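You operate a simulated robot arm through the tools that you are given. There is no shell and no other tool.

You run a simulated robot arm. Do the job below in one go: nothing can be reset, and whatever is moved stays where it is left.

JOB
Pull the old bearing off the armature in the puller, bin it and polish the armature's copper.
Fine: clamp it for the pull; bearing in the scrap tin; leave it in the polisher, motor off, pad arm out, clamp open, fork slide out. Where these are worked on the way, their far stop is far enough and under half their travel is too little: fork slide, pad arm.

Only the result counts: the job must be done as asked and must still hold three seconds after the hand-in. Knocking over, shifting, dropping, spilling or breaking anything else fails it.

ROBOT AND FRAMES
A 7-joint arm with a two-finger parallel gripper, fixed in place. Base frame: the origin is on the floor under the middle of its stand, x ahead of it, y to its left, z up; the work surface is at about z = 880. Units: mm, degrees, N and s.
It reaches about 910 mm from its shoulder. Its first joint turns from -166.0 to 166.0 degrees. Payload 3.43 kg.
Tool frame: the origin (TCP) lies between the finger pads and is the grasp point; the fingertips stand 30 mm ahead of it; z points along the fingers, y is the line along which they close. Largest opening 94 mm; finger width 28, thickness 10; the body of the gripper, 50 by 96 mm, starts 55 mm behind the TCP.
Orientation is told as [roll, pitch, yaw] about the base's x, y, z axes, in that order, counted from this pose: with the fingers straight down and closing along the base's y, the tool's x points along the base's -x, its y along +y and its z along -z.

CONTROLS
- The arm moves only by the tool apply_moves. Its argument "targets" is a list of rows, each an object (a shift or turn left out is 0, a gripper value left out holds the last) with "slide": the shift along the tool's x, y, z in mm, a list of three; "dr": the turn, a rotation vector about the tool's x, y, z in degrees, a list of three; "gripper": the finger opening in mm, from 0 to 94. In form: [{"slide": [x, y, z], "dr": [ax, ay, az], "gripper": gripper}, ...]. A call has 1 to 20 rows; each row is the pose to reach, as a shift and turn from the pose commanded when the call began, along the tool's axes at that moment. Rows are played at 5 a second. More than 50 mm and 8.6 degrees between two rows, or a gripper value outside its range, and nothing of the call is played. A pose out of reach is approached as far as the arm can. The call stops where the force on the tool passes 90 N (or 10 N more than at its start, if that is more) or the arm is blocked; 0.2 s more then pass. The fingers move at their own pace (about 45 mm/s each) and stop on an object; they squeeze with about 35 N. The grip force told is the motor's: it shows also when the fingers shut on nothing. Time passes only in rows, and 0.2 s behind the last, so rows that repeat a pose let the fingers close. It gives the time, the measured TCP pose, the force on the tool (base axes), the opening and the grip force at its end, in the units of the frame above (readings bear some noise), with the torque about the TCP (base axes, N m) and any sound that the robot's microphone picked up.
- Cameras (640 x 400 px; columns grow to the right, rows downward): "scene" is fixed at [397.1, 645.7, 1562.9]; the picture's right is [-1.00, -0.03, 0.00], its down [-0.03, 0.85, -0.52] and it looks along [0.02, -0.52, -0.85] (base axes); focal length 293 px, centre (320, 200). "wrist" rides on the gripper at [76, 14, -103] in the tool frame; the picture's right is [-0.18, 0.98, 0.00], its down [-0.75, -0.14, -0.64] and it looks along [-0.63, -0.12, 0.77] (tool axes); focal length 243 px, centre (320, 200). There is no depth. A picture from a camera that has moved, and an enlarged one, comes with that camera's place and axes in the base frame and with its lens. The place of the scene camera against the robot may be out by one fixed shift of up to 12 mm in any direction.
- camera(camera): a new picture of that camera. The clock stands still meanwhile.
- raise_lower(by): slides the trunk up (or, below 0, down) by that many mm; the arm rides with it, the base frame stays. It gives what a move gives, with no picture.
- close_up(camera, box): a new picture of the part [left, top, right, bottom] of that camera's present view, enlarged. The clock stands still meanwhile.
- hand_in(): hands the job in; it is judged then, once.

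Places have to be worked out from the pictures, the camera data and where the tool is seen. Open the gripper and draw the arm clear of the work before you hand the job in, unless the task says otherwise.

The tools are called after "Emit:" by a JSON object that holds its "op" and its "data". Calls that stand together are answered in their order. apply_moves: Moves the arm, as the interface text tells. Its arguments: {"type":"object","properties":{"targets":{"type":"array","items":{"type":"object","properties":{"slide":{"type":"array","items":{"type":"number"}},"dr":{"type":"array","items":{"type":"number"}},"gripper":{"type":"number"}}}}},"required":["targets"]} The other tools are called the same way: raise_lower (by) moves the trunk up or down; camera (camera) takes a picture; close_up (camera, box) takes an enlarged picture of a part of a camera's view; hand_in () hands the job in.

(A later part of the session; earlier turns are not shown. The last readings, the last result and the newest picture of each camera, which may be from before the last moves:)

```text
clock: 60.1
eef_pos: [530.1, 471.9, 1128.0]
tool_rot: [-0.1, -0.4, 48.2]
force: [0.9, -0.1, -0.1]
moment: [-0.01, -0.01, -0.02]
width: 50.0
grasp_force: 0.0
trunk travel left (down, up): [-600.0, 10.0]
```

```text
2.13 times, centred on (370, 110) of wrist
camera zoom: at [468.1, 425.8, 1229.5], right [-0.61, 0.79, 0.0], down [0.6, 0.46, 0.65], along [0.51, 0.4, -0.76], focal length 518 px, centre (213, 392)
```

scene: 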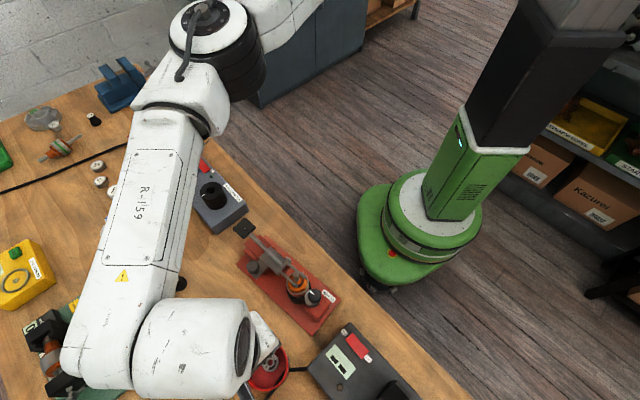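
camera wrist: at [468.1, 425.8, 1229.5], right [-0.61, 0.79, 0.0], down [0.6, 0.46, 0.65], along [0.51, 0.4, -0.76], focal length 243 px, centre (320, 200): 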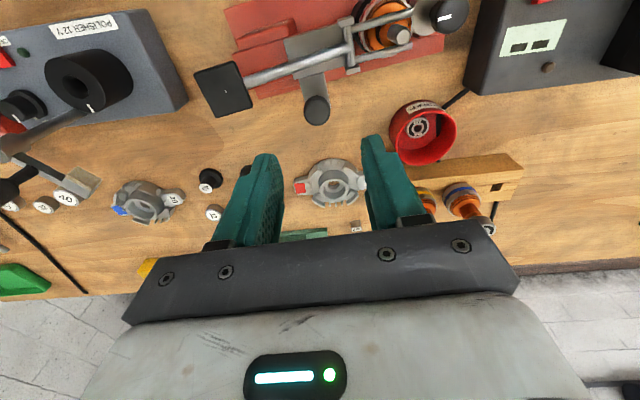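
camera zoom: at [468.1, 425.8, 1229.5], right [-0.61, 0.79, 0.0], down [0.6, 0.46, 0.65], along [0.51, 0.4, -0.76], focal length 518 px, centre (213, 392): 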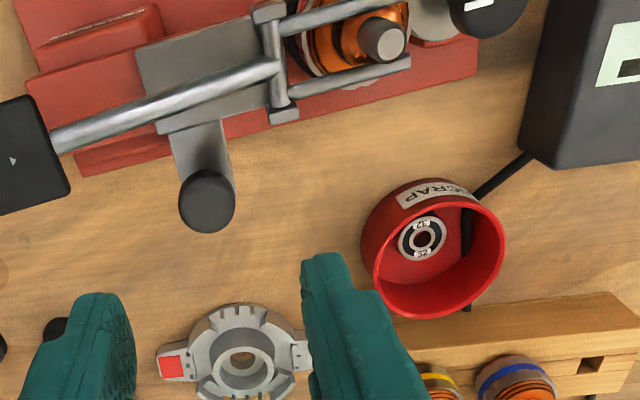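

Knob is 2.6 mm to the tool's −y side. I descend and grip it.

Emit:
{"op": "apply_moves", "data": {"targets": [{"slide": [0, -2.6, 25]}, {"slide": [0, -2.6, 50]}, {"slide": [0, -2.6, 75]}, {"slide": [0, -2.6, 92]}, {"slide": [0, -2.6, 104]}, {"slide": [0, -2.6, 104], "gripper": 10}, {"slide": [0, -2.6, 104], "gripper": 10}, {"slide": [0, -2.6, 104], "gripper": 10}]}}

Emit:
{"op": "close_up", "data": {"camera": "scene", "box": [220, 210, 380, 310]}}

```text
clock: 61.9
eef_pos: [533.9, 471.8, 1023.6]
tool_rot: [-0.2, -0.4, 47.9]
force: [6.0, -7.2, 0.8]
moment: [0.0, 0.13, -0.06]
width: 23.8
grasp_force: 35.1
trunk travel left (down, up): [-600.0, 10.0]
```

```text
4.00 times, centred on (300, 260) of scene
camera zoom: at [397.1, 645.7, 1562.9], right [-1.0, -0.03, 0.0], down [-0.03, 0.85, -0.52], along [0.02, -0.52, -0.85], focal length 1171 px, centre (400, -40)
```

zoom: 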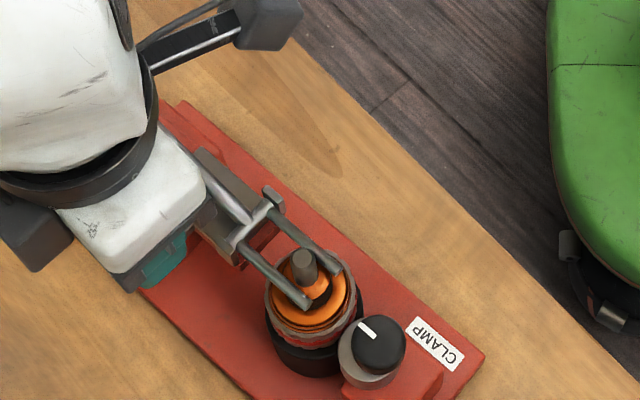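

Knob gripped. I pull the fork slide out along its own direction in small steps.

Emit:
{"op": "apply_moves", "data": {"targets": [{"slide": [-0.4, -6, 0]}, {"slide": [-0.7, -12, 0]}, {"slide": [-1.1, -18, 0]}, {"slide": [-1.5, -24, 0]}, {"slide": [-1.8, -30, 0]}, {"slide": [-2.2, -36, 0]}, {"slide": [-2.2, -36, 0]}]}}

Emit:
{"op": "close_up", "data": {"camera": "scene", "box": [220, 210, 380, 310]}}

```text
clock: 63.5
eef_pos: [560.9, 448.3, 1023.3]
tool_rot: [-0.1, -0.4, 48.1]
force: [7.1, 7.9, 0.0]
moment: [0.72, -0.43, -0.09]
width: 23.6
grasp_force: 35.1
trunk travel left (down, up): [-600.0, 10.0]
```

```text
4.00 times, centred on (300, 260) of scene
camera zoom: at [397.1, 645.7, 1562.9], right [-1.0, -0.03, 0.0], down [-0.03, 0.85, -0.52], along [0.02, -0.52, -0.85], focal length 1171 px, centre (400, -40)
```

zoom: 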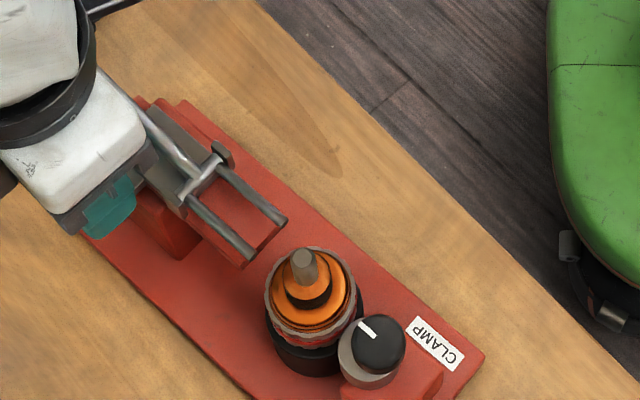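

Fork out by 36 mm, base unmoved. I pull the remaining ~12 mm to its out-stop, and then watch the plate.

Emit:
{"op": "apply_moves", "data": {"targets": [{"slide": [-1, -3, 0]}, {"slide": [-1.5, -6, 0]}, {"slide": [-1.5, -9, 0]}, {"slide": [-1.5, -12, 0]}, {"slide": [-1.5, -12, 0]}]}}

Emit:
{"op": "close_up", "data": {"camera": "scene", "box": [220, 210, 380, 310]}}

```text
clock: 64.7
eef_pos: [568.4, 442.2, 1023.7]
tool_rot: [0.1, -0.3, 48.2]
force: [-4.9, 12.0, 0.2]
moment: [-0.67, 0.36, -0.13]
width: 23.7
grasp_force: 35.0
trunk travel left (down, up): [-600.0, 10.0]
```

```text
4.00 times, centred on (300, 260) of scene
camera zoom: at [397.1, 645.7, 1562.9], right [-1.0, -0.03, 0.0], down [-0.03, 0.85, -0.52], along [0.02, -0.52, -0.85], focal length 1171 px, centre (400, -40)
```

zoom: 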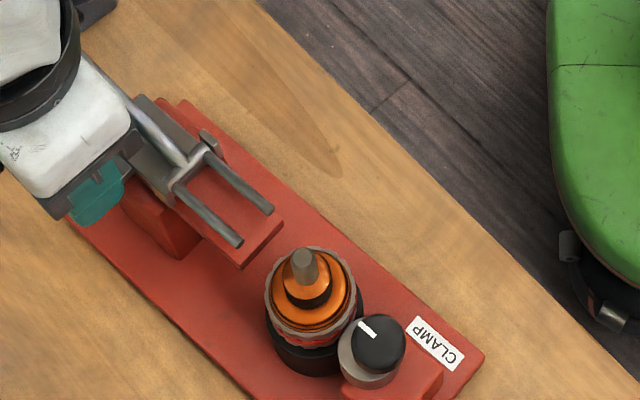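

Fork slide is at its out-stop. I now drag the plate gently back toward its original place by the knob, half the distance first, and check.

Emit:
{"op": "apply_moves", "data": {"targets": [{"slide": [1, -3, 0]}, {"slide": [2, -6, 0]}, {"slide": [3, -9, 0]}, {"slide": [3, -9, 0]}]}}

Emit:
{"op": "close_up", "data": {"camera": "scene", "box": [220, 210, 380, 310]}}

Emit:
{"op": "close_up", "data": {"camera": "scene", "box": [200, 300, 440, 400]}}

```text
clock: 65.7
eef_pos: [575.2, 434.6, 1023.4]
tool_rot: [0.1, -0.5, 48.2]
force: [-9.8, 14.3, 1.8]
moment: [-0.19, 0.39, -0.12]
width: 23.8
grasp_force: 34.6
trunk travel left (down, up): [-600.0, 10.0]
```

```text
4.00 times, centred on (300, 260) of scene
camera zoom: at [397.1, 645.7, 1562.9], right [-1.0, -0.03, 0.0], down [-0.03, 0.85, -0.52], along [0.02, -0.52, -0.85], focal length 1171 px, centre (400, -40)
```

zoom: 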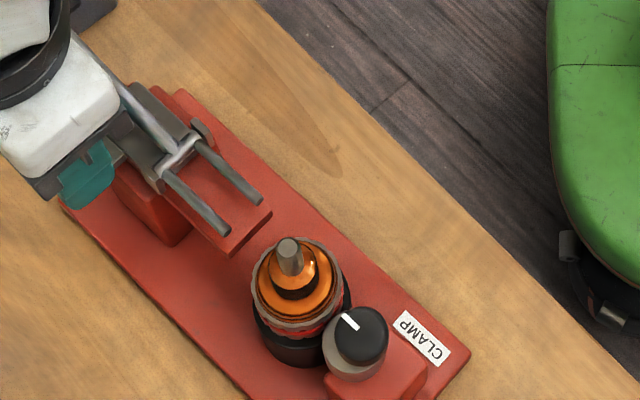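

```text
2.67 times, centred on (320, 350) of scene
camera zoom: at [397.1, 645.7, 1562.9], right [-1.0, -0.03, 0.0], down [-0.03, 0.85, -0.52], along [0.02, -0.52, -0.85], focal length 781 px, centre (320, -200)
```

zoom: 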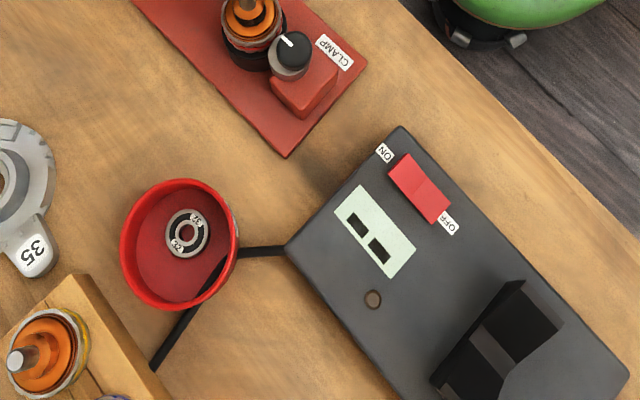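

The plate is coming back: about 4 mm along the bench and 3–4° of rotation remain. I pull 4 mm more at the knob, then let go.

Emit:
{"op": "apply_moves", "data": {"targets": [{"slide": [0.6, -2, 0]}, {"slide": [1.3, -4, 0]}, {"slide": [1.3, -4, 0]}, {"slide": [1.3, -2, 0]}, {"slide": [1.3, -2, 0], "gripper": 50}, {"slide": [1.3, -2, 0], "gripper": 50}, {"slide": [1.3, -2, -40], "gripper": 50}, {"slide": [1.3, -2, -80], "gripper": 50}, {"slide": [1.3, -2, -110], "gripper": 50}, {"slide": [1.3, -2, -110], "gripper": 50}]}}

Emit:
{"op": "close_up", "data": {"camera": "scene", "box": [220, 210, 380, 310]}}

Emit:
{"op": "close_up", "data": {"camera": "scene", "box": [200, 300, 440, 400]}}

Emit:
{"op": "camera", "data": {"camera": "wrist"}}

```text
clock: 67.9
eef_pos: [576.7, 428.0, 1136.2]
tool_rot: [-0.1, -0.3, 48.1]
force: [-0.7, -0.3, -0.5]
moment: [-0.04, 0.03, -0.01]
width: 50.2
grasp_force: 0.1
trunk travel left (down, up): [-600.0, 10.0]
```

```text
4.00 times, centred on (300, 260) of scene
camera zoom: at [397.1, 645.7, 1562.9], right [-1.0, -0.03, 0.0], down [-0.03, 0.85, -0.52], along [0.02, -0.52, -0.85], focal length 1171 px, centre (400, -40)
```

zoom: 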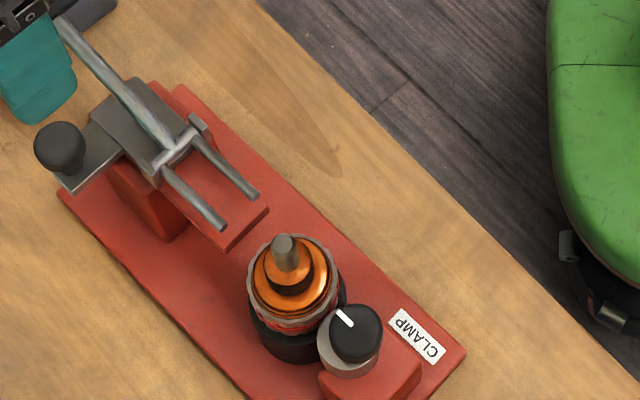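

```text
2.67 times, centred on (320, 350) of scene
camera zoom: at [397.1, 645.7, 1562.9], right [-1.0, -0.03, 0.0], down [-0.03, 0.85, -0.52], along [0.02, -0.52, -0.85], focal length 781 px, centre (320, -200)
```

zoom: 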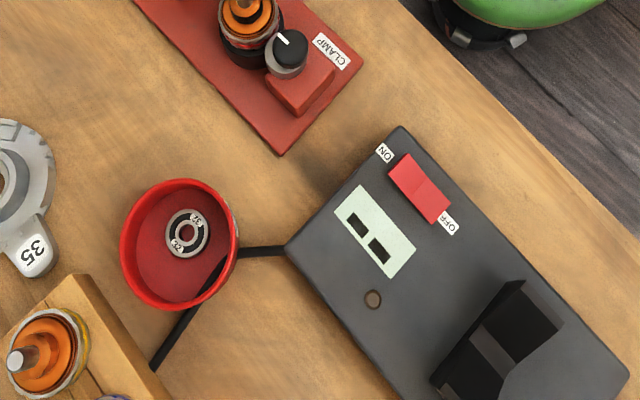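

```text
taken
camera wrist: at [514.5, 382.1, 1235.9], right [-0.61, 0.79, 0.0], down [0.6, 0.46, 0.65], along [0.51, 0.39, -0.76], focal length 243 px, centre (320, 200)
```

wrist: 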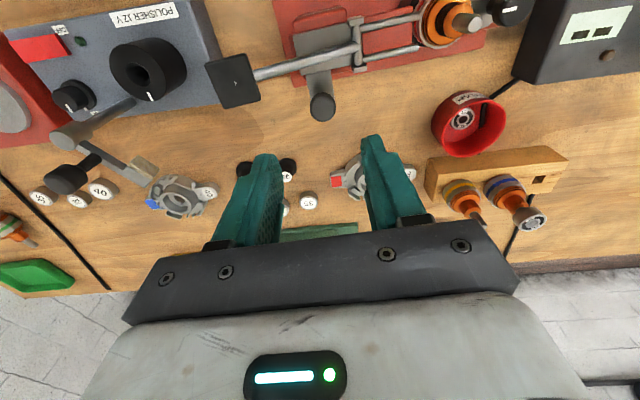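

The plate needs about 3.4° clockwise and a few mm toward +n at the clamp end. I move to the robot side of the clamp block with closed fingers to nudge it there, and look first.

Emit:
{"op": "apply_moves", "data": {"targets": [{"slide": [18, 35, 0], "gripper": 0}, {"slide": [36, 70, 0], "gripper": 0}, {"slide": [54, 105, 0], "gripper": 0}, {"slide": [72, 140, 0], "dr": [0, 0, 1.5], "gripper": 0}, {"slide": [91, 175, 0], "dr": [0, 0, 3], "gripper": 0}, {"slide": [91, 175, 40], "dr": [0, 0, 3]}, {"slide": [91, 175, 80], "dr": [0, 0, 3]}, {"slide": [91, 175, 100], "dr": [0, 0, 3]}, {"slide": [91, 175, 100], "dr": [0, 0, 3]}]}}

Emit:
{"op": "camera", "data": {"camera": "wrist"}}

Emit:
{"op": "close_up", "data": {"camera": "wrist", "box": [200, 60, 440, 220]}}

Emit:
{"op": "close_up", "data": {"camera": "scene", "box": [220, 210, 380, 310]}}

```text
clock: 69.9
eef_pos: [384.3, 482.9, 1033.6]
tool_rot: [-0.1, -0.4, 45.0]
force: [0.4, -0.5, -0.3]
moment: [-0.02, 0.0, 0.02]
width: 0.1
grasp_force: 32.8
trunk travel left (down, up): [-600.0, 10.0]
```

```text
taken
camera wrist: at [320.2, 438.9, 1134.7], right [-0.57, 0.82, 0.0], down [0.63, 0.43, 0.65], along [0.53, 0.37, -0.76], focal length 243 px, centre (320, 200)
```

wrist: 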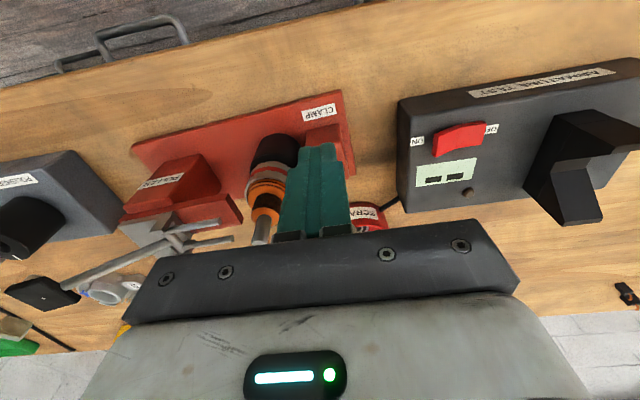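

```text
2.50 times, centred on (320, 140) of wrist
camera zoom: at [320.2, 438.9, 1134.7], right [-0.57, 0.82, 0.0], down [0.63, 0.43, 0.65], along [0.53, 0.37, -0.76], focal length 606 px, centre (320, 350)
```

zoom: 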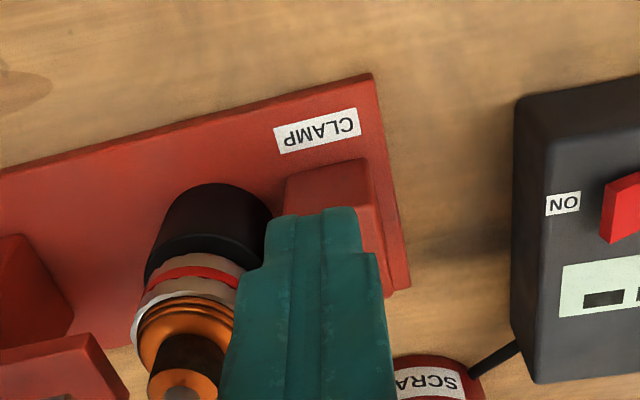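

```text
4.00 times, centred on (300, 260) of scene
camera zoom: at [397.1, 645.7, 1562.9], right [-1.0, -0.03, 0.0], down [-0.03, 0.85, -0.52], along [0.02, -0.52, -0.85], focal length 1171 px, centre (400, -40)
```

zoom: 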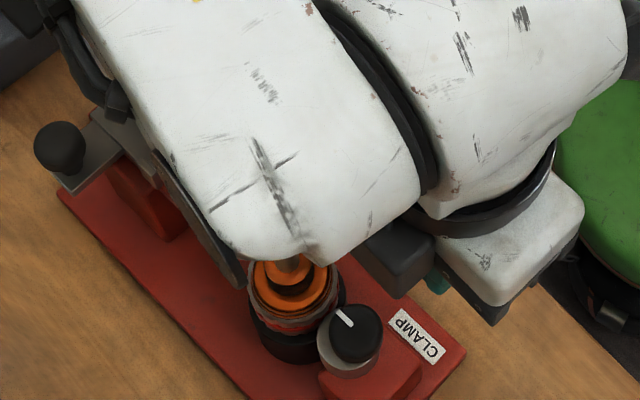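

Closed fingers are next to the clamp block's robot-side face (n ≈ 629, e ≈ 70). I back off 10 mm, lower beside it to tip z ≈ 905, then nudge toward +n.

Emit:
{"op": "apply_moves", "data": {"targets": [{"slide": [10, 0, 0]}, {"slide": [10, 0, 35]}, {"slide": [10, 0, 70]}, {"slide": [10, 0, 98]}, {"slide": [10, 0, 98]}]}}

Emit:
{"op": "camera", "data": {"camera": "wrist"}}

Emit:
{"op": "close_up", "data": {"camera": "scene", "box": [220, 210, 380, 310]}}

```text
clock: 71.1
eef_pos: [378.5, 472.5, 934.8]
tool_rot: [0.0, -0.4, 45.1]
force: [-0.1, -0.9, 0.6]
moment: [0.0, 0.0, 0.0]
width: 0.0
grasp_force: 32.9
trunk travel left (down, up): [-600.0, 10.0]
```

```text
taken
camera wrist: at [314.8, 429.3, 1036.1], right [-0.57, 0.82, 0.0], down [0.63, 0.43, 0.65], along [0.53, 0.37, -0.76], focal length 243 px, centre (320, 200)
```

wrist: 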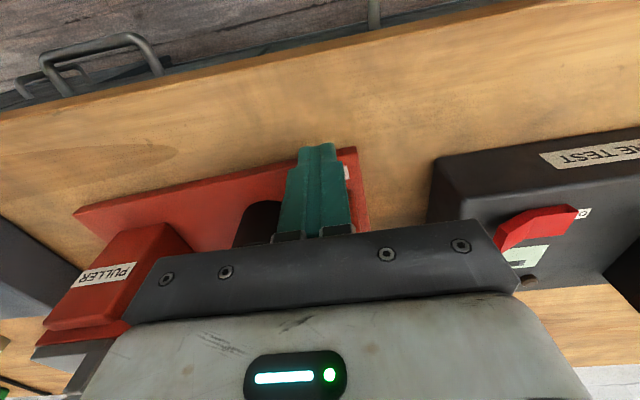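

```text
4.00 times, centred on (300, 260) of scene
camera zoom: at [397.1, 645.7, 1562.9], right [-1.0, -0.03, 0.0], down [-0.03, 0.85, -0.52], along [0.02, -0.52, -0.85], focal length 1171 px, centre (400, -40)
```

zoom: 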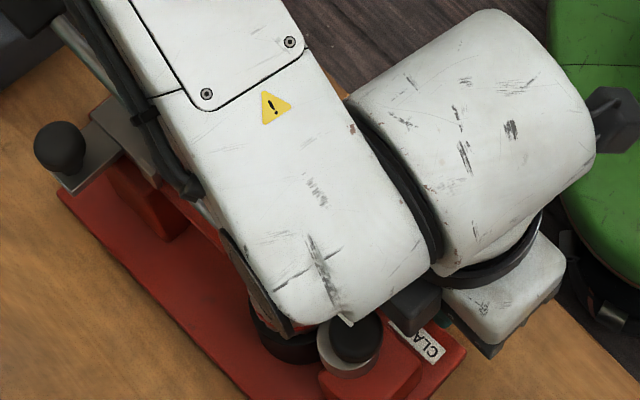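

Fingers are beside the block, no contact yet. I push toward +n in small steps and read the force.

Emit:
{"op": "apply_moves", "data": {"targets": [{"slide": [-6, 0, 0]}, {"slide": [-10, 0, 0]}, {"slide": [-13, 0, 0]}, {"slide": [-16, 0, 0]}, {"slide": [-16, 0, 0]}]}}

Emit:
{"op": "close_up", "data": {"camera": "scene", "box": [200, 300, 440, 400]}}

```text
clock: 72.3
eef_pos: [391.0, 484.8, 934.8]
tool_rot: [0.0, -0.4, 45.0]
force: [-0.1, 0.4, 0.1]
moment: [0.03, -0.04, 0.02]
width: 0.2
grasp_force: 32.6
trunk travel left (down, up): [-600.0, 10.0]
```

```text
2.67 times, centred on (320, 350) of scene
camera zoom: at [397.1, 645.7, 1562.9], right [-1.0, -0.03, 0.0], down [-0.03, 0.85, -0.52], along [0.02, -0.52, -0.85], focal length 781 px, centre (320, -200)
```

zoom: 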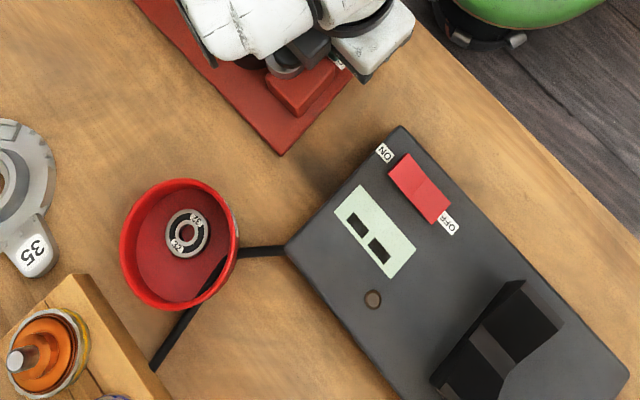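

No contact yet, and the gripper body would come close over the clamp cap. I tilt the tool 15° so its body leans back from the cap, then push on.

Emit:
{"op": "apply_moves", "data": {"targets": [{"slide": [5, 0, 0], "dr": [0, -5, 0]}, {"slide": [9, 0, 0], "dr": [0, -10, 0]}, {"slide": [9, 0, -1], "dr": [0, -15, 0]}, {"slide": [9, 0, -1], "dr": [0, -15, 0]}]}}

Emit:
{"op": "camera", "data": {"camera": "wrist"}}

Emit:
{"op": "close_up", "data": {"camera": "scene", "box": [240, 240, 400, 340]}}

```text
clock: 73.3
eef_pos: [384.9, 478.8, 937.4]
tool_rot: [-0.1, -15.4, 45.1]
force: [0.7, 0.2, 0.8]
moment: [-0.02, 0.01, -0.01]
width: 0.1
grasp_force: 32.7
trunk travel left (down, up): [-600.0, 10.0]
```

```text
taken
camera wrist: at [303.0, 419.0, 1014.5], right [-0.57, 0.82, 0.05], down [0.49, 0.29, 0.82], along [0.66, 0.49, -0.57], focal length 243 px, centre (320, 200)
```

wrist: 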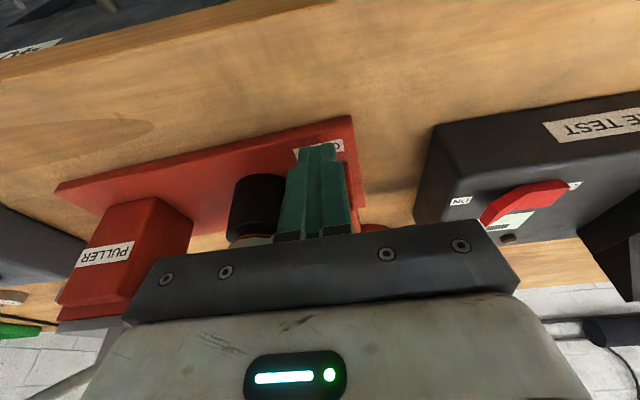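

```text
4.00 times, centred on (320, 290) of scene
camera zoom: at [397.1, 645.7, 1562.9], right [-1.0, -0.03, 0.0], down [-0.03, 0.85, -0.52], along [0.02, -0.52, -0.85], focal length 1171 px, centre (320, -160)
```

zoom: 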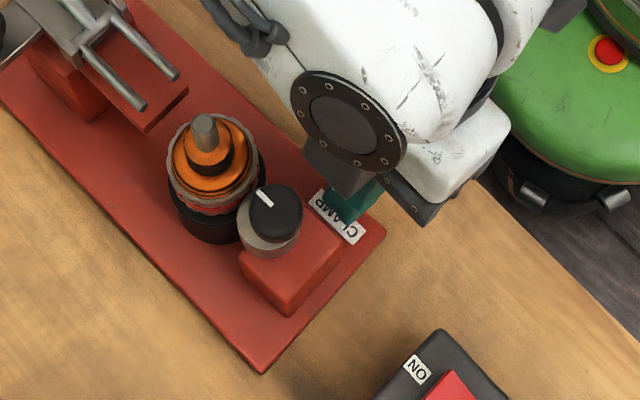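

The view is clear now. I push toward +n (horizontal direction expressed in the tilted tool axes) up to about 13 mm and check.

Emit:
{"op": "apply_moves", "data": {"targets": [{"slide": [-4.8, 0, 1.3]}, {"slide": [-7.7, 0, 2.1]}, {"slide": [-9.6, 0, 2.7]}, {"slide": [-11.6, 0, 3.2]}, {"slide": [-12.5, 0, 3.5]}, {"slide": [-12.5, 0, 3.5]}]}}

Emit:
{"op": "close_up", "data": {"camera": "scene", "box": [240, 240, 400, 340]}}

```text
clock: 74.7
eef_pos: [391.3, 489.0, 935.3]
tool_rot: [0.1, -15.4, 45.2]
force: [-12.1, -10.2, 3.0]
moment: [-0.15, 0.29, 0.09]
width: 0.1
grasp_force: 32.9
trunk travel left (down, up): [-600.0, 10.0]
```

```text
4.00 times, centred on (320, 290) of scene
camera zoom: at [397.1, 645.7, 1562.9], right [-1.0, -0.03, 0.0], down [-0.03, 0.85, -0.52], along [0.02, -0.52, -0.85], focal length 1171 px, centre (320, -160)
```

zoom: 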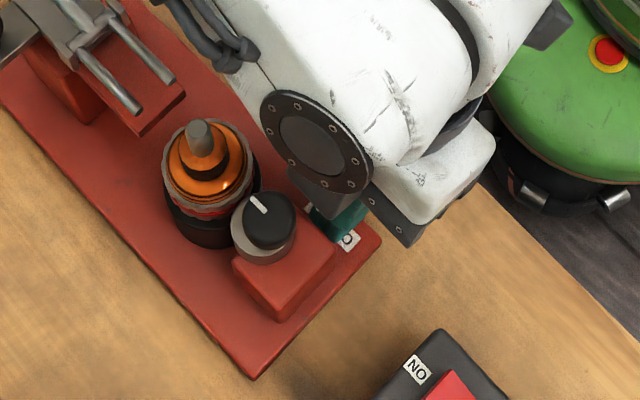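

The clamp end moved toward its place; about 5–6 mm more at this end remains. I push on in small steps.

Emit:
{"op": "apply_moves", "data": {"targets": [{"slide": [-1.9, 0, 0.5]}, {"slide": [-3.9, 0, 1.1]}, {"slide": [-5.3, 0, 1.5]}, {"slide": [-5.3, 0, 1.5]}]}}

Emit:
{"op": "close_up", "data": {"camera": "scene", "box": [240, 240, 400, 340]}}

```text
clock: 75.7
eef_pos: [396.0, 491.2, 936.2]
tool_rot: [0.0, -15.4, 45.1]
force: [-15.9, -10.0, 5.8]
moment: [-0.2, 0.26, 0.14]
width: 0.0
grasp_force: 33.1
trunk travel left (down, up): [-600.0, 10.0]
```

```text
4.00 times, centred on (320, 290) of scene
camera zoom: at [397.1, 645.7, 1562.9], right [-1.0, -0.03, 0.0], down [-0.03, 0.85, -0.52], along [0.02, -0.52, -0.85], focal length 1171 px, centre (320, -160)
```

zoom: 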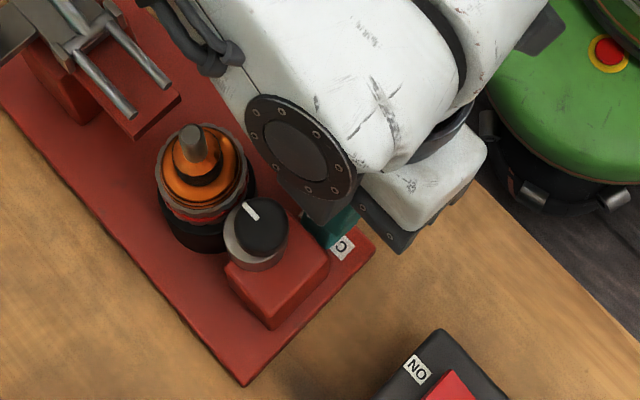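

Rotation is essentially restored; a ~5 mm shift along −e remains, which I will take out later with the fork knob once the armature is off. I retreat, rise and level the tool.

Emit:
{"op": "apply_moves", "data": {"targets": [{"slide": [7, 0, -2], "dr": [0, 0, 0]}, {"slide": [14.5, 0, -4], "dr": [0, 0, 0]}, {"slide": [5, 0, -40], "dr": [0, 0, 0]}, {"slide": [-5, 0, -76], "dr": [0, 5, 0]}, {"slide": [-14.7, 0, -110], "dr": [0, 10, 0]}, {"slide": [-20, 0, -130], "dr": [0, 15.4, 0]}, {"slide": [-20, 0, -130], "dr": [0, 15.4, 0]}]}}

Emit:
{"op": "close_up", "data": {"camera": "scene", "box": [220, 210, 380, 310]}}

Emit:
{"op": "camera", "data": {"camera": "wrist"}}

```text
clock: 77.3
eef_pos: [384.2, 481.2, 1065.8]
tool_rot: [0.0, 0.2, 45.0]
force: [0.6, 0.9, 1.3]
moment: [-0.01, 0.02, 0.02]
width: 0.1
grasp_force: 32.6
trunk travel left (down, up): [-600.0, 10.0]
```

```text
4.00 times, centred on (300, 260) of scene
camera zoom: at [397.1, 645.7, 1562.9], right [-1.0, -0.03, 0.0], down [-0.03, 0.85, -0.52], along [0.02, -0.52, -0.85], focal length 1171 px, centre (400, -40)
```

zoom: 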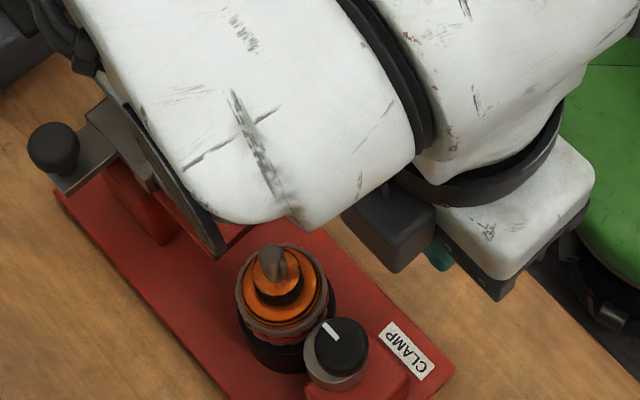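

```text
taken
camera wrist: at [320.8, 438.7, 1168.0], right [-0.56, 0.83, 0.0], down [0.64, 0.43, 0.64], along [0.53, 0.36, -0.77], focal length 243 px, centre (320, 200)
```

wrist: 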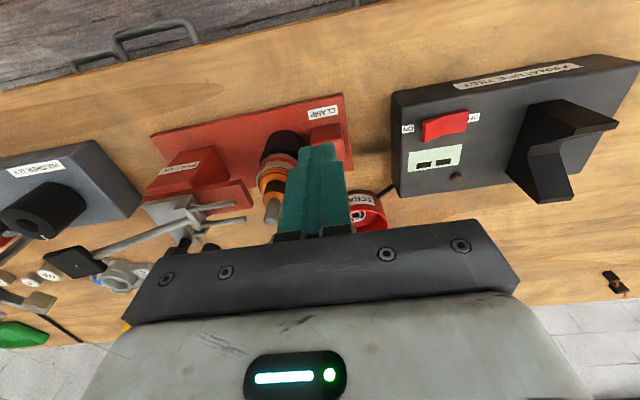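

Label and corner are now within a few mm of their first picture. Next I open the clamp: hover over the cap (≈(433.5, 518)) at yaw −45.

Emit:
{"op": "apply_moves", "data": {"targets": [{"slide": [-5, -1, -9], "dr": [0, 0, 7.5], "gripper": 46}, {"slide": [-10, -1.5, -9], "dr": [0, 0, 15], "gripper": 46}, {"slide": [-15, -2, -9], "dr": [0, 0, 22.5], "gripper": 46}, {"slide": [-20, -3, -9], "dr": [0, 0, 30]}, {"slide": [-25, -4, -9], "dr": [0, 0, 37.5]}, {"slide": [-30, -4.5, -9], "dr": [0, 0, 45]}, {"slide": [-35, -5, -9], "dr": [0, 0, 52.5]}, {"slide": [-40, -6, -9], "dr": [0, 0, 60]}, {"slide": [-46, -7, -9], "dr": [0, 0, 67.5]}, {"slide": [-51, -7.5, -9], "dr": [0, 0, 75]}, {"slide": [-56, -8, -9], "dr": [0, 0, 82.5]}, {"slide": [-60.9, -8.8, -9], "dr": [0, 0, 90]}, {"slide": [-60.9, -8.8, -9], "dr": [0, 0, 90]}]}}

Emit:
{"op": "close_up", "data": {"camera": "wrist", "box": [240, 40, 400, 200]}}

```text
clock: 80.1
eef_pos: [433.6, 517.3, 1075.3]
tool_rot: [0.0, -0.1, -45.1]
force: [-0.5, -0.9, 0.1]
moment: [0.02, -0.01, -0.02]
width: 46.0
grasp_force: 0.0
trunk travel left (down, up): [-600.0, 10.0]
```

```text
2.50 times, centred on (320, 120) of wrist
camera zoom: at [391.1, 582.4, 1177.6], right [0.83, 0.56, 0.0], down [0.43, -0.63, 0.64], along [0.36, -0.53, -0.77], focal length 606 px, centre (320, 400)
```

zoom: 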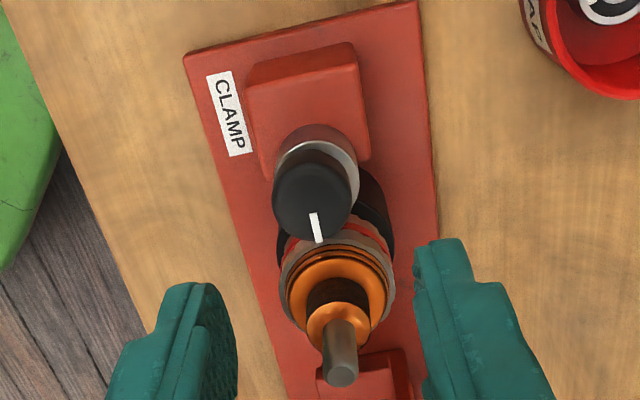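

Cap is 2.6 mm off in the tool's −y direction. I correct, descend to z ≈ 996 and grip.

Emit:
{"op": "apply_moves", "data": {"targets": [{"slide": [0, -2.6, 20]}, {"slide": [0, -2.6, 40]}, {"slide": [0, -2.6, 60]}, {"slide": [0, -2.6, 72]}, {"slide": [0, -2.6, 79]}, {"slide": [0, -2.6, 79], "gripper": 10}, {"slide": [0, -2.6, 79], "gripper": 10}, {"slide": [0, -2.6, 79], "gripper": 10}]}}

Emit:
{"op": "close_up", "data": {"camera": "wrist", "box": [220, 40, 420, 240]}}

```text
clock: 81.9
eef_pos: [432.9, 516.7, 998.2]
tool_rot: [-0.1, -0.1, -45.0]
force: [-6.7, -8.5, -0.4]
moment: [-0.07, 0.18, 0.05]
width: 25.7
grasp_force: 35.0
trunk travel left (down, up): [-600.0, 10.0]
```

```text
2.00 times, centred on (320, 140) of wrist
camera zoom: at [389.6, 580.7, 1100.2], right [0.82, 0.57, 0.0], down [0.43, -0.63, 0.64], along [0.36, -0.53, -0.77], focal length 485 px, centre (320, 320)
```

zoom: 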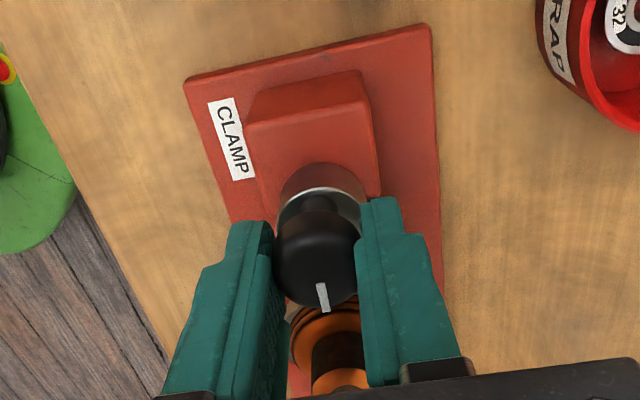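

Cap gripped. I turn it counter-clockwise (back to open) in chunks, watching the side load so the plate doesn't shift.

Emit:
{"op": "apply_moves", "data": {"targets": [{"slide": [0, -0.8, 0], "dr": [0, 0, -5]}, {"slide": [0, -0.8, 0], "dr": [0, 0, -10]}, {"slide": [0, -0.8, 0], "dr": [0, 0, -15]}, {"slide": [0, -0.8, 0], "dr": [0, 0, -20]}, {"slide": [0, -0.8, 0], "dr": [0, 0, -20]}]}}

```text
clock: 83.1
eef_pos: [433.9, 515.8, 998.3]
tool_rot: [0.1, -0.1, -24.9]
force: [6.2, -4.1, 1.7]
moment: [0.28, 0.63, -0.01]
width: 25.9
grasp_force: 34.9
trunk travel left (down, up): [-600.0, 10.0]
```

Emit:
{"op": "apply_moves", "data": {"targets": [{"slide": [0, 0, 0], "dr": [0, 0, -6]}, {"slide": [0, 0, 0], "dr": [0, 0, -12]}, {"slide": [0, 0, 0], "dr": [0, 0, -18]}, {"slide": [0, 0, 0], "dr": [0, 0, -24]}, {"slide": [0, 0, 0], "dr": [0, 0, -24]}]}}

Emit:
{"op": "close_up", "data": {"camera": "wrist", "box": [220, 40, 420, 240]}}

```text
clock: 84.3
eef_pos: [433.0, 516.1, 998.7]
tool_rot: [0.0, -0.1, -0.9]
force: [14.6, 5.8, 16.8]
moment: [-0.03, -0.55, 0.01]
width: 25.9
grasp_force: 35.2
trunk travel left (down, up): [-600.0, 10.0]
```

```text
2.00 times, centred on (320, 140) of wrist
camera zoom: at [357.8, 533.2, 1100.2], right [0.2, 0.98, 0.0], down [0.75, -0.15, 0.64], along [0.63, -0.13, -0.77], focal length 485 px, centre (320, 320)
```

zoom: 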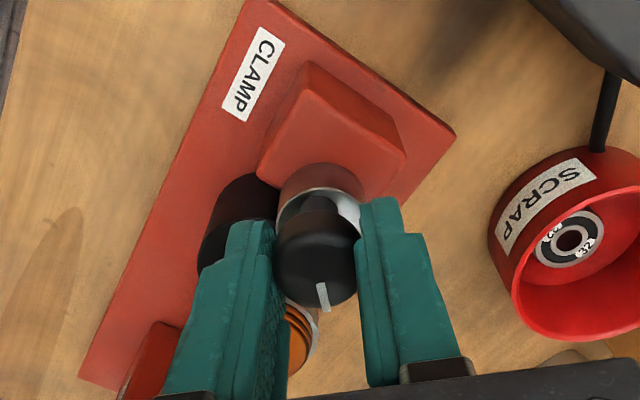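

44° back. I relieve the small loads and keep turning.

Emit:
{"op": "apply_moves", "data": {"targets": [{"slide": [-1, 0.3, -0.5], "dr": [0, 0, -6]}, {"slide": [-1, 0.3, -0.5], "dr": [0, 0, -12]}, {"slide": [-1, 0.3, -0.5], "dr": [0, 0, -18]}, {"slide": [-1, 0.3, -0.5], "dr": [0, 0, -24]}, {"slide": [-1, 0.3, -0.5], "dr": [0, 0, -24]}]}}

Emit:
{"op": "close_up", "data": {"camera": "scene", "box": [220, 210, 380, 310]}}

```text
clock: 85.5
eef_pos: [432.8, 515.7, 999.6]
tool_rot: [0.1, 0.0, 23.2]
force: [6.6, 19.1, 8.5]
moment: [0.22, 0.31, -0.05]
width: 25.7
grasp_force: 35.0
trunk travel left (down, up): [-600.0, 10.0]
```

```text
4.00 times, centred on (300, 260) of scene
camera zoom: at [397.1, 645.7, 1562.9], right [-1.0, -0.03, 0.0], down [-0.03, 0.85, -0.52], along [0.02, -0.52, -0.85], focal length 1171 px, centre (400, -40)
```

zoom: 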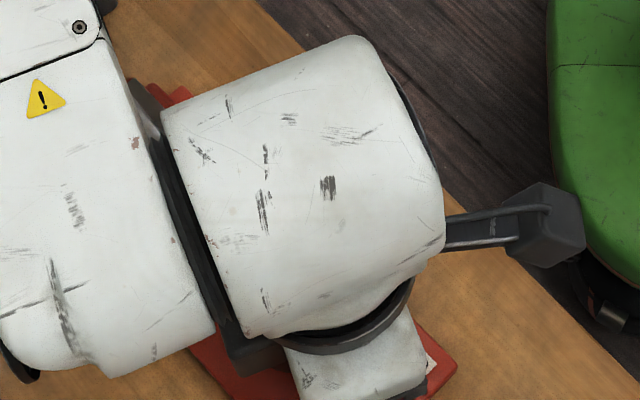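

Emit:
{"op": "apply_moves", "data": {"targets": [{"slide": [-1, 1.2, -0.5], "dr": [0, 0, -5]}, {"slide": [-1, 1.2, -0.5], "dr": [0, 0, -10]}, {"slide": [-1, 1.2, -0.5], "dr": [0, 0, -15]}, {"slide": [-1, 1.2, -0.5], "dr": [0, 0, -20]}, {"slide": [-1, 1.2, -0.5], "dr": [0, 0, -20]}]}}

Emit:
{"op": "close_up", "data": {"camera": "wrist", "box": [220, 40, 420, 240]}}

```text
clock: 86.7
eef_pos: [433.1, 516.6, 998.0]
tool_rot: [0.0, 0.1, 43.2]
force: [-8.2, 10.7, 8.7]
moment: [-0.28, 0.62, 0.01]
width: 25.9
grasp_force: 35.3
trunk travel left (down, up): [-600.0, 10.0]
```

```text
2.00 times, centred on (320, 140) of wrist
camera zoom: at [367.2, 476.5, 1100.3], right [-0.54, 0.84, 0.0], down [0.65, 0.41, 0.64], along [0.54, 0.35, -0.77], focal length 485 px, centre (320, 320)
```

zoom: 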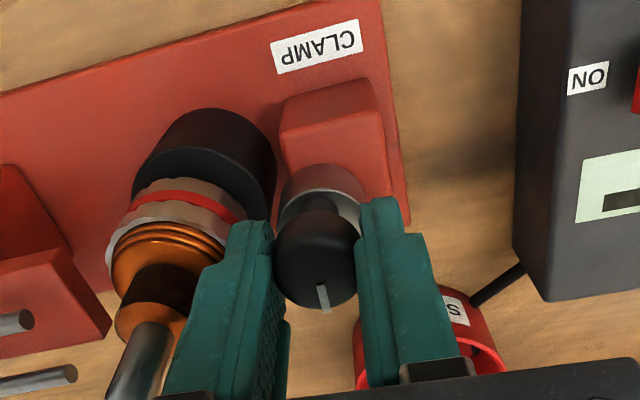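

88° back; I turn a few more degrees to make sure it is at its open stop.

Emit:
{"op": "apply_moves", "data": {"targets": [{"slide": [0, 0, 0], "dr": [0, 0, -4]}, {"slide": [0, 0, 0], "dr": [0, 0, -8]}, {"slide": [0, 0, 0], "dr": [0, 0, -8]}]}}

```text
clock: 87.5
eef_pos: [434.3, 516.8, 998.1]
tool_rot: [0.1, 0.0, 51.2]
force: [-11.1, 9.2, 11.5]
moment: [0.07, 0.29, -0.23]
width: 25.8
grasp_force: 34.9
trunk travel left (down, up): [-600.0, 10.0]
```

Opposing torque −0.23 N·m: open stop reached. I back off 3°, release gently and rise to look.

Emit:
{"op": "apply_moves", "data": {"targets": [{"slide": [0, 0, 0], "dr": [0, 0, 3]}, {"slide": [0, 0, 0], "dr": [0, 0, 3], "gripper": 38}, {"slide": [0, 0, 0], "dr": [0, 0, 3], "gripper": 38}, {"slide": [0, 0, -30], "dr": [0, 0, 3], "gripper": 38}, {"slide": [0, 0, -70], "dr": [0, 0, 3], "gripper": 38}, {"slide": [0, 0, -110], "dr": [0, 0, 3], "gripper": 38}, {"slide": [50, 0, -130], "dr": [0, 0, 5], "gripper": 60}, {"slide": [80, 0, -130], "dr": [0, 0, 5], "gripper": 60}, {"slide": [80, 0, -130], "dr": [0, 0, 5], "gripper": 60}]}}

Emit:
{"op": "camera", "data": {"camera": "wrist"}}

Emit:
{"op": "close_up", "data": {"camera": "scene", "box": [220, 210, 380, 310]}}

```text
refused: row 7 steps farther than a row can; nothing moved
```

```text
taken
camera wrist: at [374.0, 468.7, 1099.9], right [-0.65, 0.76, 0.0], down [0.58, 0.5, 0.64], along [0.49, 0.42, -0.77], focal length 243 px, centre (320, 200)
```

wrist: 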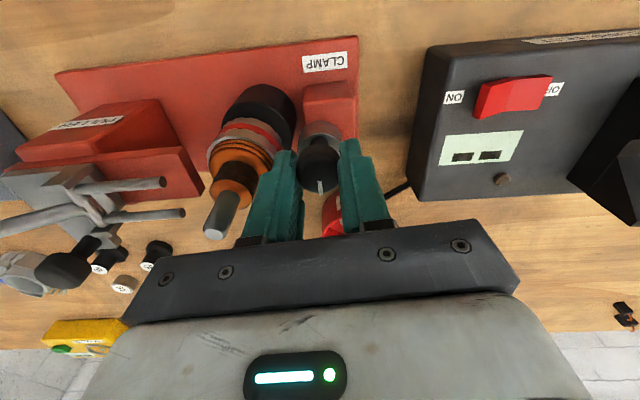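

```text
4.00 times, centred on (300, 260) of scene
camera zoom: at [397.1, 645.7, 1562.9], right [-1.0, -0.03, 0.0], down [-0.03, 0.85, -0.52], along [0.02, -0.52, -0.85], focal length 1171 px, centre (400, -40)
```

zoom: 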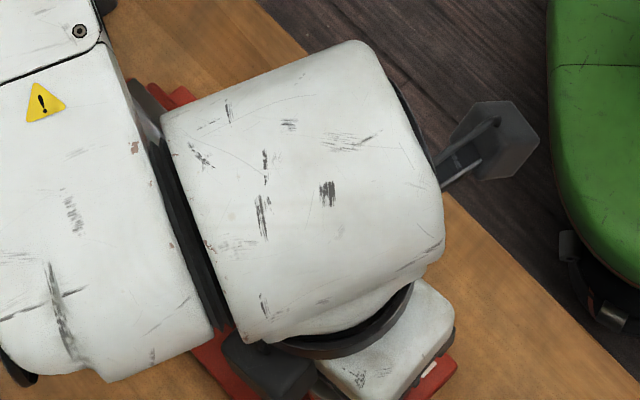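

That batch was refused because one row stepped too far; I resend it with smaller steps.

Emit:
{"op": "apply_moves", "data": {"targets": [{"slide": [0, 0, 0], "dr": [0, 0, 3]}, {"slide": [0, 0, 0], "dr": [0, 0, 3], "gripper": 38}, {"slide": [0, 0, 0], "dr": [0, 0, 3], "gripper": 38}, {"slide": [0, 0, -30], "dr": [0, 0, 3], "gripper": 38}, {"slide": [0, 0, -65], "dr": [0, 0, 3], "gripper": 38}, {"slide": [0, 0, -100], "dr": [0, 0, 3], "gripper": 38}, {"slide": [30, 0, -115], "dr": [0, 0, 5], "gripper": 60}, {"slide": [60, 0, -125], "dr": [0, 0, 6], "gripper": 60}, {"slide": [80, 0, -130], "dr": [0, 0, 6], "gripper": 60}, {"slide": [80, 0, -130], "dr": [0, 0, 6], "gripper": 60}]}}

Emit:
{"op": "camera", "data": {"camera": "wrist"}}

Emit:
{"op": "close_up", "data": {"camera": "scene", "box": [220, 210, 380, 310]}}

```text
clock: 89.7
eef_pos: [383.6, 454.6, 1128.2]
tool_rot: [-0.1, 0.0, 45.0]
force: [-0.2, -0.6, 0.2]
moment: [0.02, -0.02, -0.03]
width: 60.0
grasp_force: 0.1
trunk travel left (down, up): [-600.0, 10.0]
```

```text
taken
camera wrist: at [319.7, 412.5, 1230.0], right [-0.57, 0.82, 0.0], down [0.63, 0.43, 0.64], along [0.53, 0.36, -0.77], focal length 243 px, centre (320, 200)
```

wrist: 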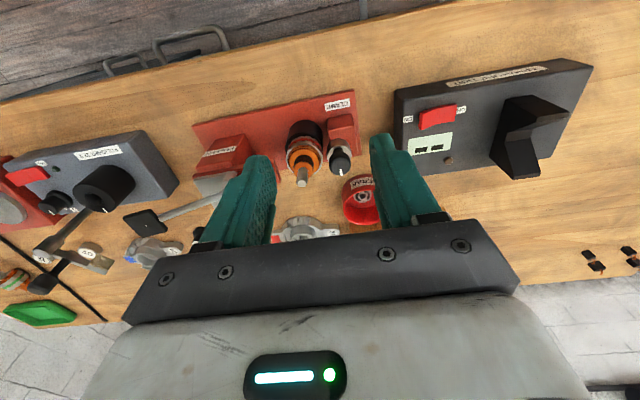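

```text
4.00 times, centred on (300, 260) of scene
camera zoom: at [397.1, 645.7, 1562.9], right [-1.0, -0.03, 0.0], down [-0.03, 0.85, -0.52], along [0.02, -0.52, -0.85], focal length 1171 px, centre (400, -40)
```

zoom: 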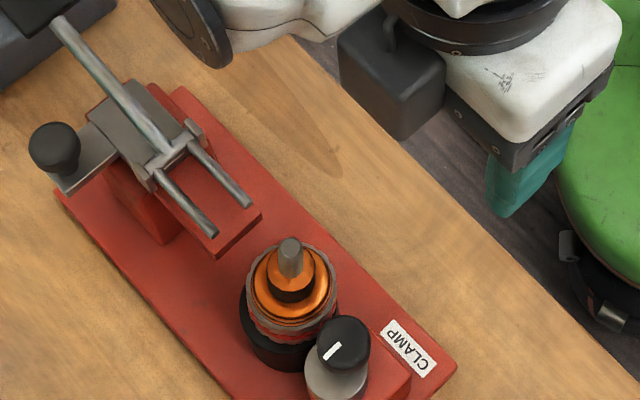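

The clamp is open and the plate is within a few mm of its original place. I take close-ups of the armature for grasping.

Emit:
{"op": "close_up", "data": {"camera": "wrist", "box": [270, 110, 360, 200]}}

Emit:
{"op": "close_up", "data": {"camera": "scene", "box": [265, 255, 325, 315]}}

```text
4.44 times, centred on (315, 155) of wrist
camera zoom: at [319.7, 412.5, 1230.0], right [-0.57, 0.82, 0.0], down [0.63, 0.43, 0.64], along [0.53, 0.36, -0.77], focal length 1078 px, centre (342, 400)
```

zoom: 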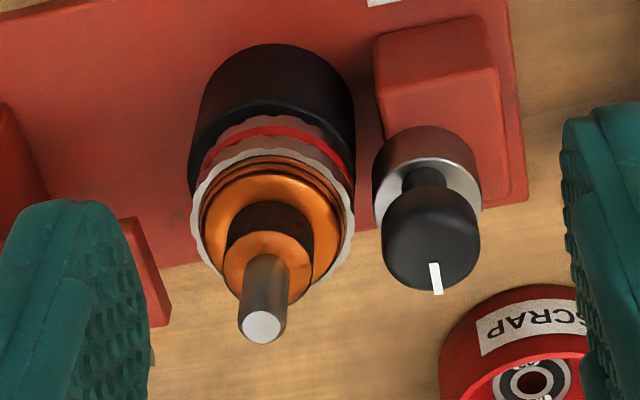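

```text
6.67 times, centred on (295, 285) of scene
camera zoom: at [397.1, 645.7, 1562.9], right [-1.0, -0.03, 0.0], down [-0.03, 0.85, -0.52], along [0.02, -0.52, -0.85], focal length 1952 px, centre (487, -367)
```

zoom: 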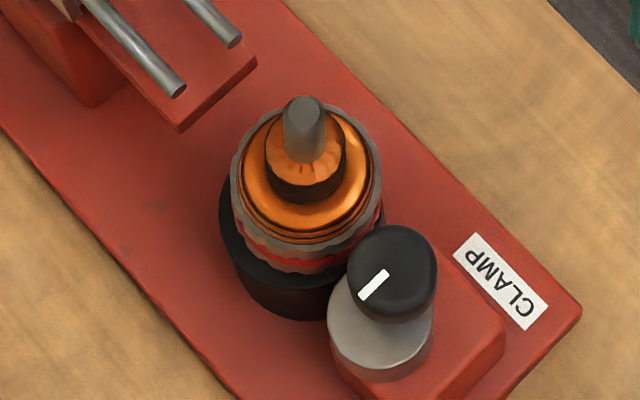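

The armature leans ~5° toward the robot side now that it is loose; closing the fingers along n will straighten it. I hover over it at yaw −45.

Emit:
{"op": "apply_moves", "data": {"targets": [{"slide": [-6, -3, 0], "dr": [0, 0, 7.5]}, {"slide": [-13, -5, 0], "dr": [0, 0, 15]}, {"slide": [-19, -8, 0], "dr": [0, 0, 22.5]}, {"slide": [-26, -11, 0], "dr": [0, 0, 30]}, {"slide": [-32, -14, 0], "dr": [0, 0, 37.5]}, {"slide": [-38, -16, 0], "dr": [0, 0, 45]}, {"slide": [-45, -19, 0], "dr": [0, 0, 52.5]}, {"slide": [-51, -22, 0], "dr": [0, 0, 60]}, {"slide": [-58, -25, 0], "dr": [0, 0, 67.5]}, {"slide": [-64, -28, 0], "dr": [0, 0, 75]}, {"slide": [-70, -30, 10], "dr": [0, 0, 82.5]}, {"slide": [-76.6, -32.9, 20], "dr": [0, 0, 90]}, {"slide": [-76.6, -32.9, 20], "dr": [0, 0, 90], "gripper": 50}]}}

Emit:
{"op": "close_up", "data": {"camera": "wrist", "box": [240, 40, 400, 200]}}

Emit:
{"op": "camera", "data": {"camera": "wrist"}}

```text
clock: 92.5
eef_pos: [460.5, 486.2, 1107.6]
tool_rot: [0.1, 0.0, -45.1]
force: [-0.1, 0.6, -0.4]
moment: [-0.03, 0.03, -0.03]
width: 50.2
grasp_force: 0.1
trunk travel left (down, up): [-600.0, 10.0]
```

```text
2.50 times, centred on (320, 120) of wrist
camera zoom: at [416.1, 551.1, 1209.5], right [0.83, 0.56, 0.0], down [0.43, -0.63, 0.64], along [0.36, -0.53, -0.77], focal length 606 px, centre (320, 400)
```

zoom: 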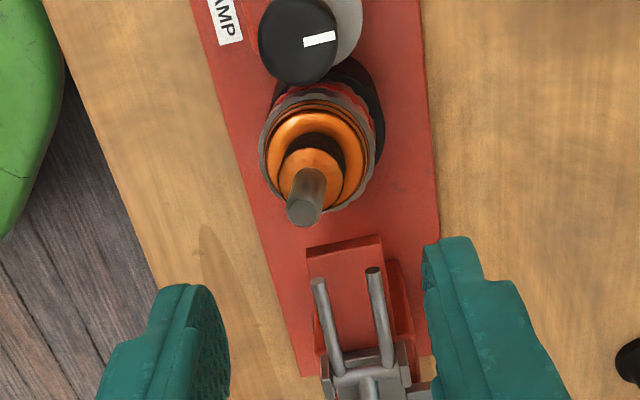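

```text
taken
camera wrist: at [416.1, 551.1, 1209.5], right [0.83, 0.56, 0.0], down [0.43, -0.63, 0.64], along [0.36, -0.53, -0.77], focal length 243 px, centre (320, 200)
```

wrist: 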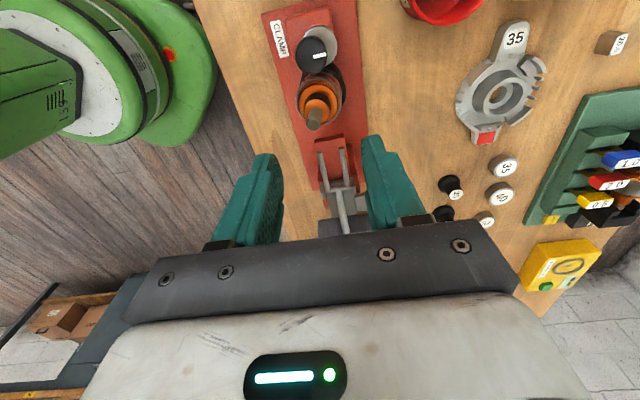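

The stack is centred under the TCP while the shaft tip leans to −n. I descend with the fingertips just above the windings and close on the commutator.

Emit:
{"op": "apply_moves", "data": {"targets": [{"slide": [-2, -1, 30]}, {"slide": [-2, -1, 60]}, {"slide": [-2, -1, 85]}, {"slide": [-2, -1, 100]}, {"slide": [-2, -1, 110]}, {"slide": [-2, -1, 110], "gripper": 36}, {"slide": [-2, -1, 110], "gripper": 28}, {"slide": [-2, -1, 110], "gripper": 15}, {"slide": [-2, -1, 110], "gripper": 15}, {"slide": [-2, -1, 110], "gripper": 15}]}}

Emit:
{"op": "close_up", "data": {"camera": "wrist", "box": [220, 40, 420, 240]}}

Emit:
{"op": "close_up", "data": {"camera": "scene", "box": [220, 210, 380, 310]}}

```text
clock: 94.7
eef_pos: [461.5, 482.9, 998.0]
tool_rot: [0.0, 0.0, -45.0]
force: [-5.1, -7.4, 9.9]
moment: [-0.51, 0.49, 0.07]
width: 42.1
grasp_force: 35.1
trunk travel left (down, up): [-600.0, 10.0]
```

```text
2.00 times, centred on (320, 140) of wrist
camera zoom: at [417.6, 548.7, 1100.5], right [0.82, 0.57, 0.0], down [0.43, -0.63, 0.64], along [0.36, -0.53, -0.77], focal length 485 px, centre (320, 320)
```

zoom: 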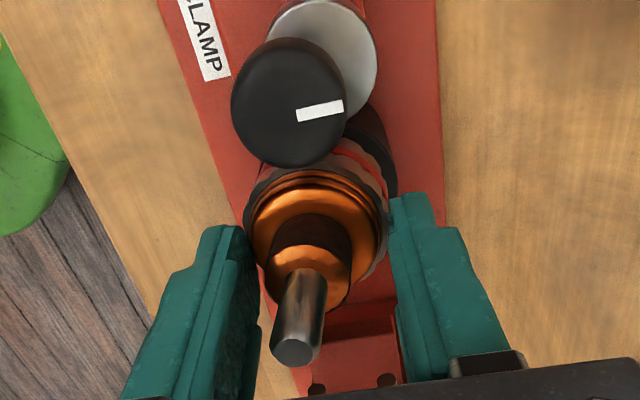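

```text
4.00 times, centred on (300, 260) of scene
camera zoom: at [397.1, 645.7, 1562.9], right [-1.0, -0.03, 0.0], down [-0.03, 0.85, -0.52], along [0.02, -0.52, -0.85], focal length 1171 px, centre (400, -40)
```

zoom: 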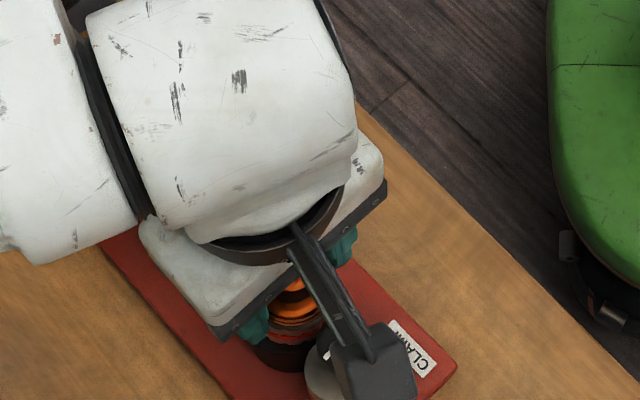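

The fingers closed on the 42 mm wide stack rim, so the stack reaches higher than I judged. I reopen, go 14 mm lower for a longer pad contact that straightens it, and close again.

Emit:
{"op": "apply_moves", "data": {"targets": [{"slide": [0, 0, 0], "gripper": 52}, {"slide": [0, 0, 0], "gripper": 52}, {"slide": [0, 0, 7], "gripper": 52}, {"slide": [0, 0, 14], "gripper": 52}, {"slide": [0, 0, 14], "gripper": 44}, {"slide": [0, 0, 14], "gripper": 20}, {"slide": [0, 0, 14], "gripper": 20}, {"slide": [0, 0, 14], "gripper": 20}]}}

Emit:
{"op": "close_up", "data": {"camera": "wrist", "box": [220, 40, 420, 240]}}

```text
clock: 96.5
eef_pos: [462.2, 484.7, 984.1]
tool_rot: [0.2, 0.0, -44.9]
force: [2.3, 2.7, 5.6]
moment: [0.2, -0.31, -0.02]
width: 44.6
grasp_force: 34.7
trunk travel left (down, up): [-600.0, 10.0]
```

```text
2.00 times, centred on (320, 140) of wrist
camera zoom: at [418.9, 549.3, 1086.0], right [0.82, 0.57, 0.0], down [0.43, -0.63, 0.64], along [0.36, -0.53, -0.77], focal length 485 px, centre (320, 320)
```

zoom: 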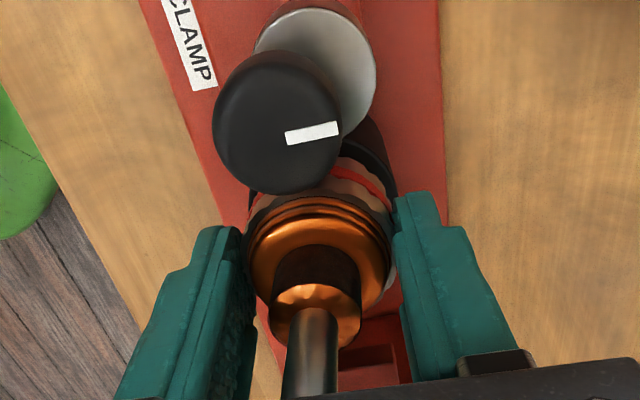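

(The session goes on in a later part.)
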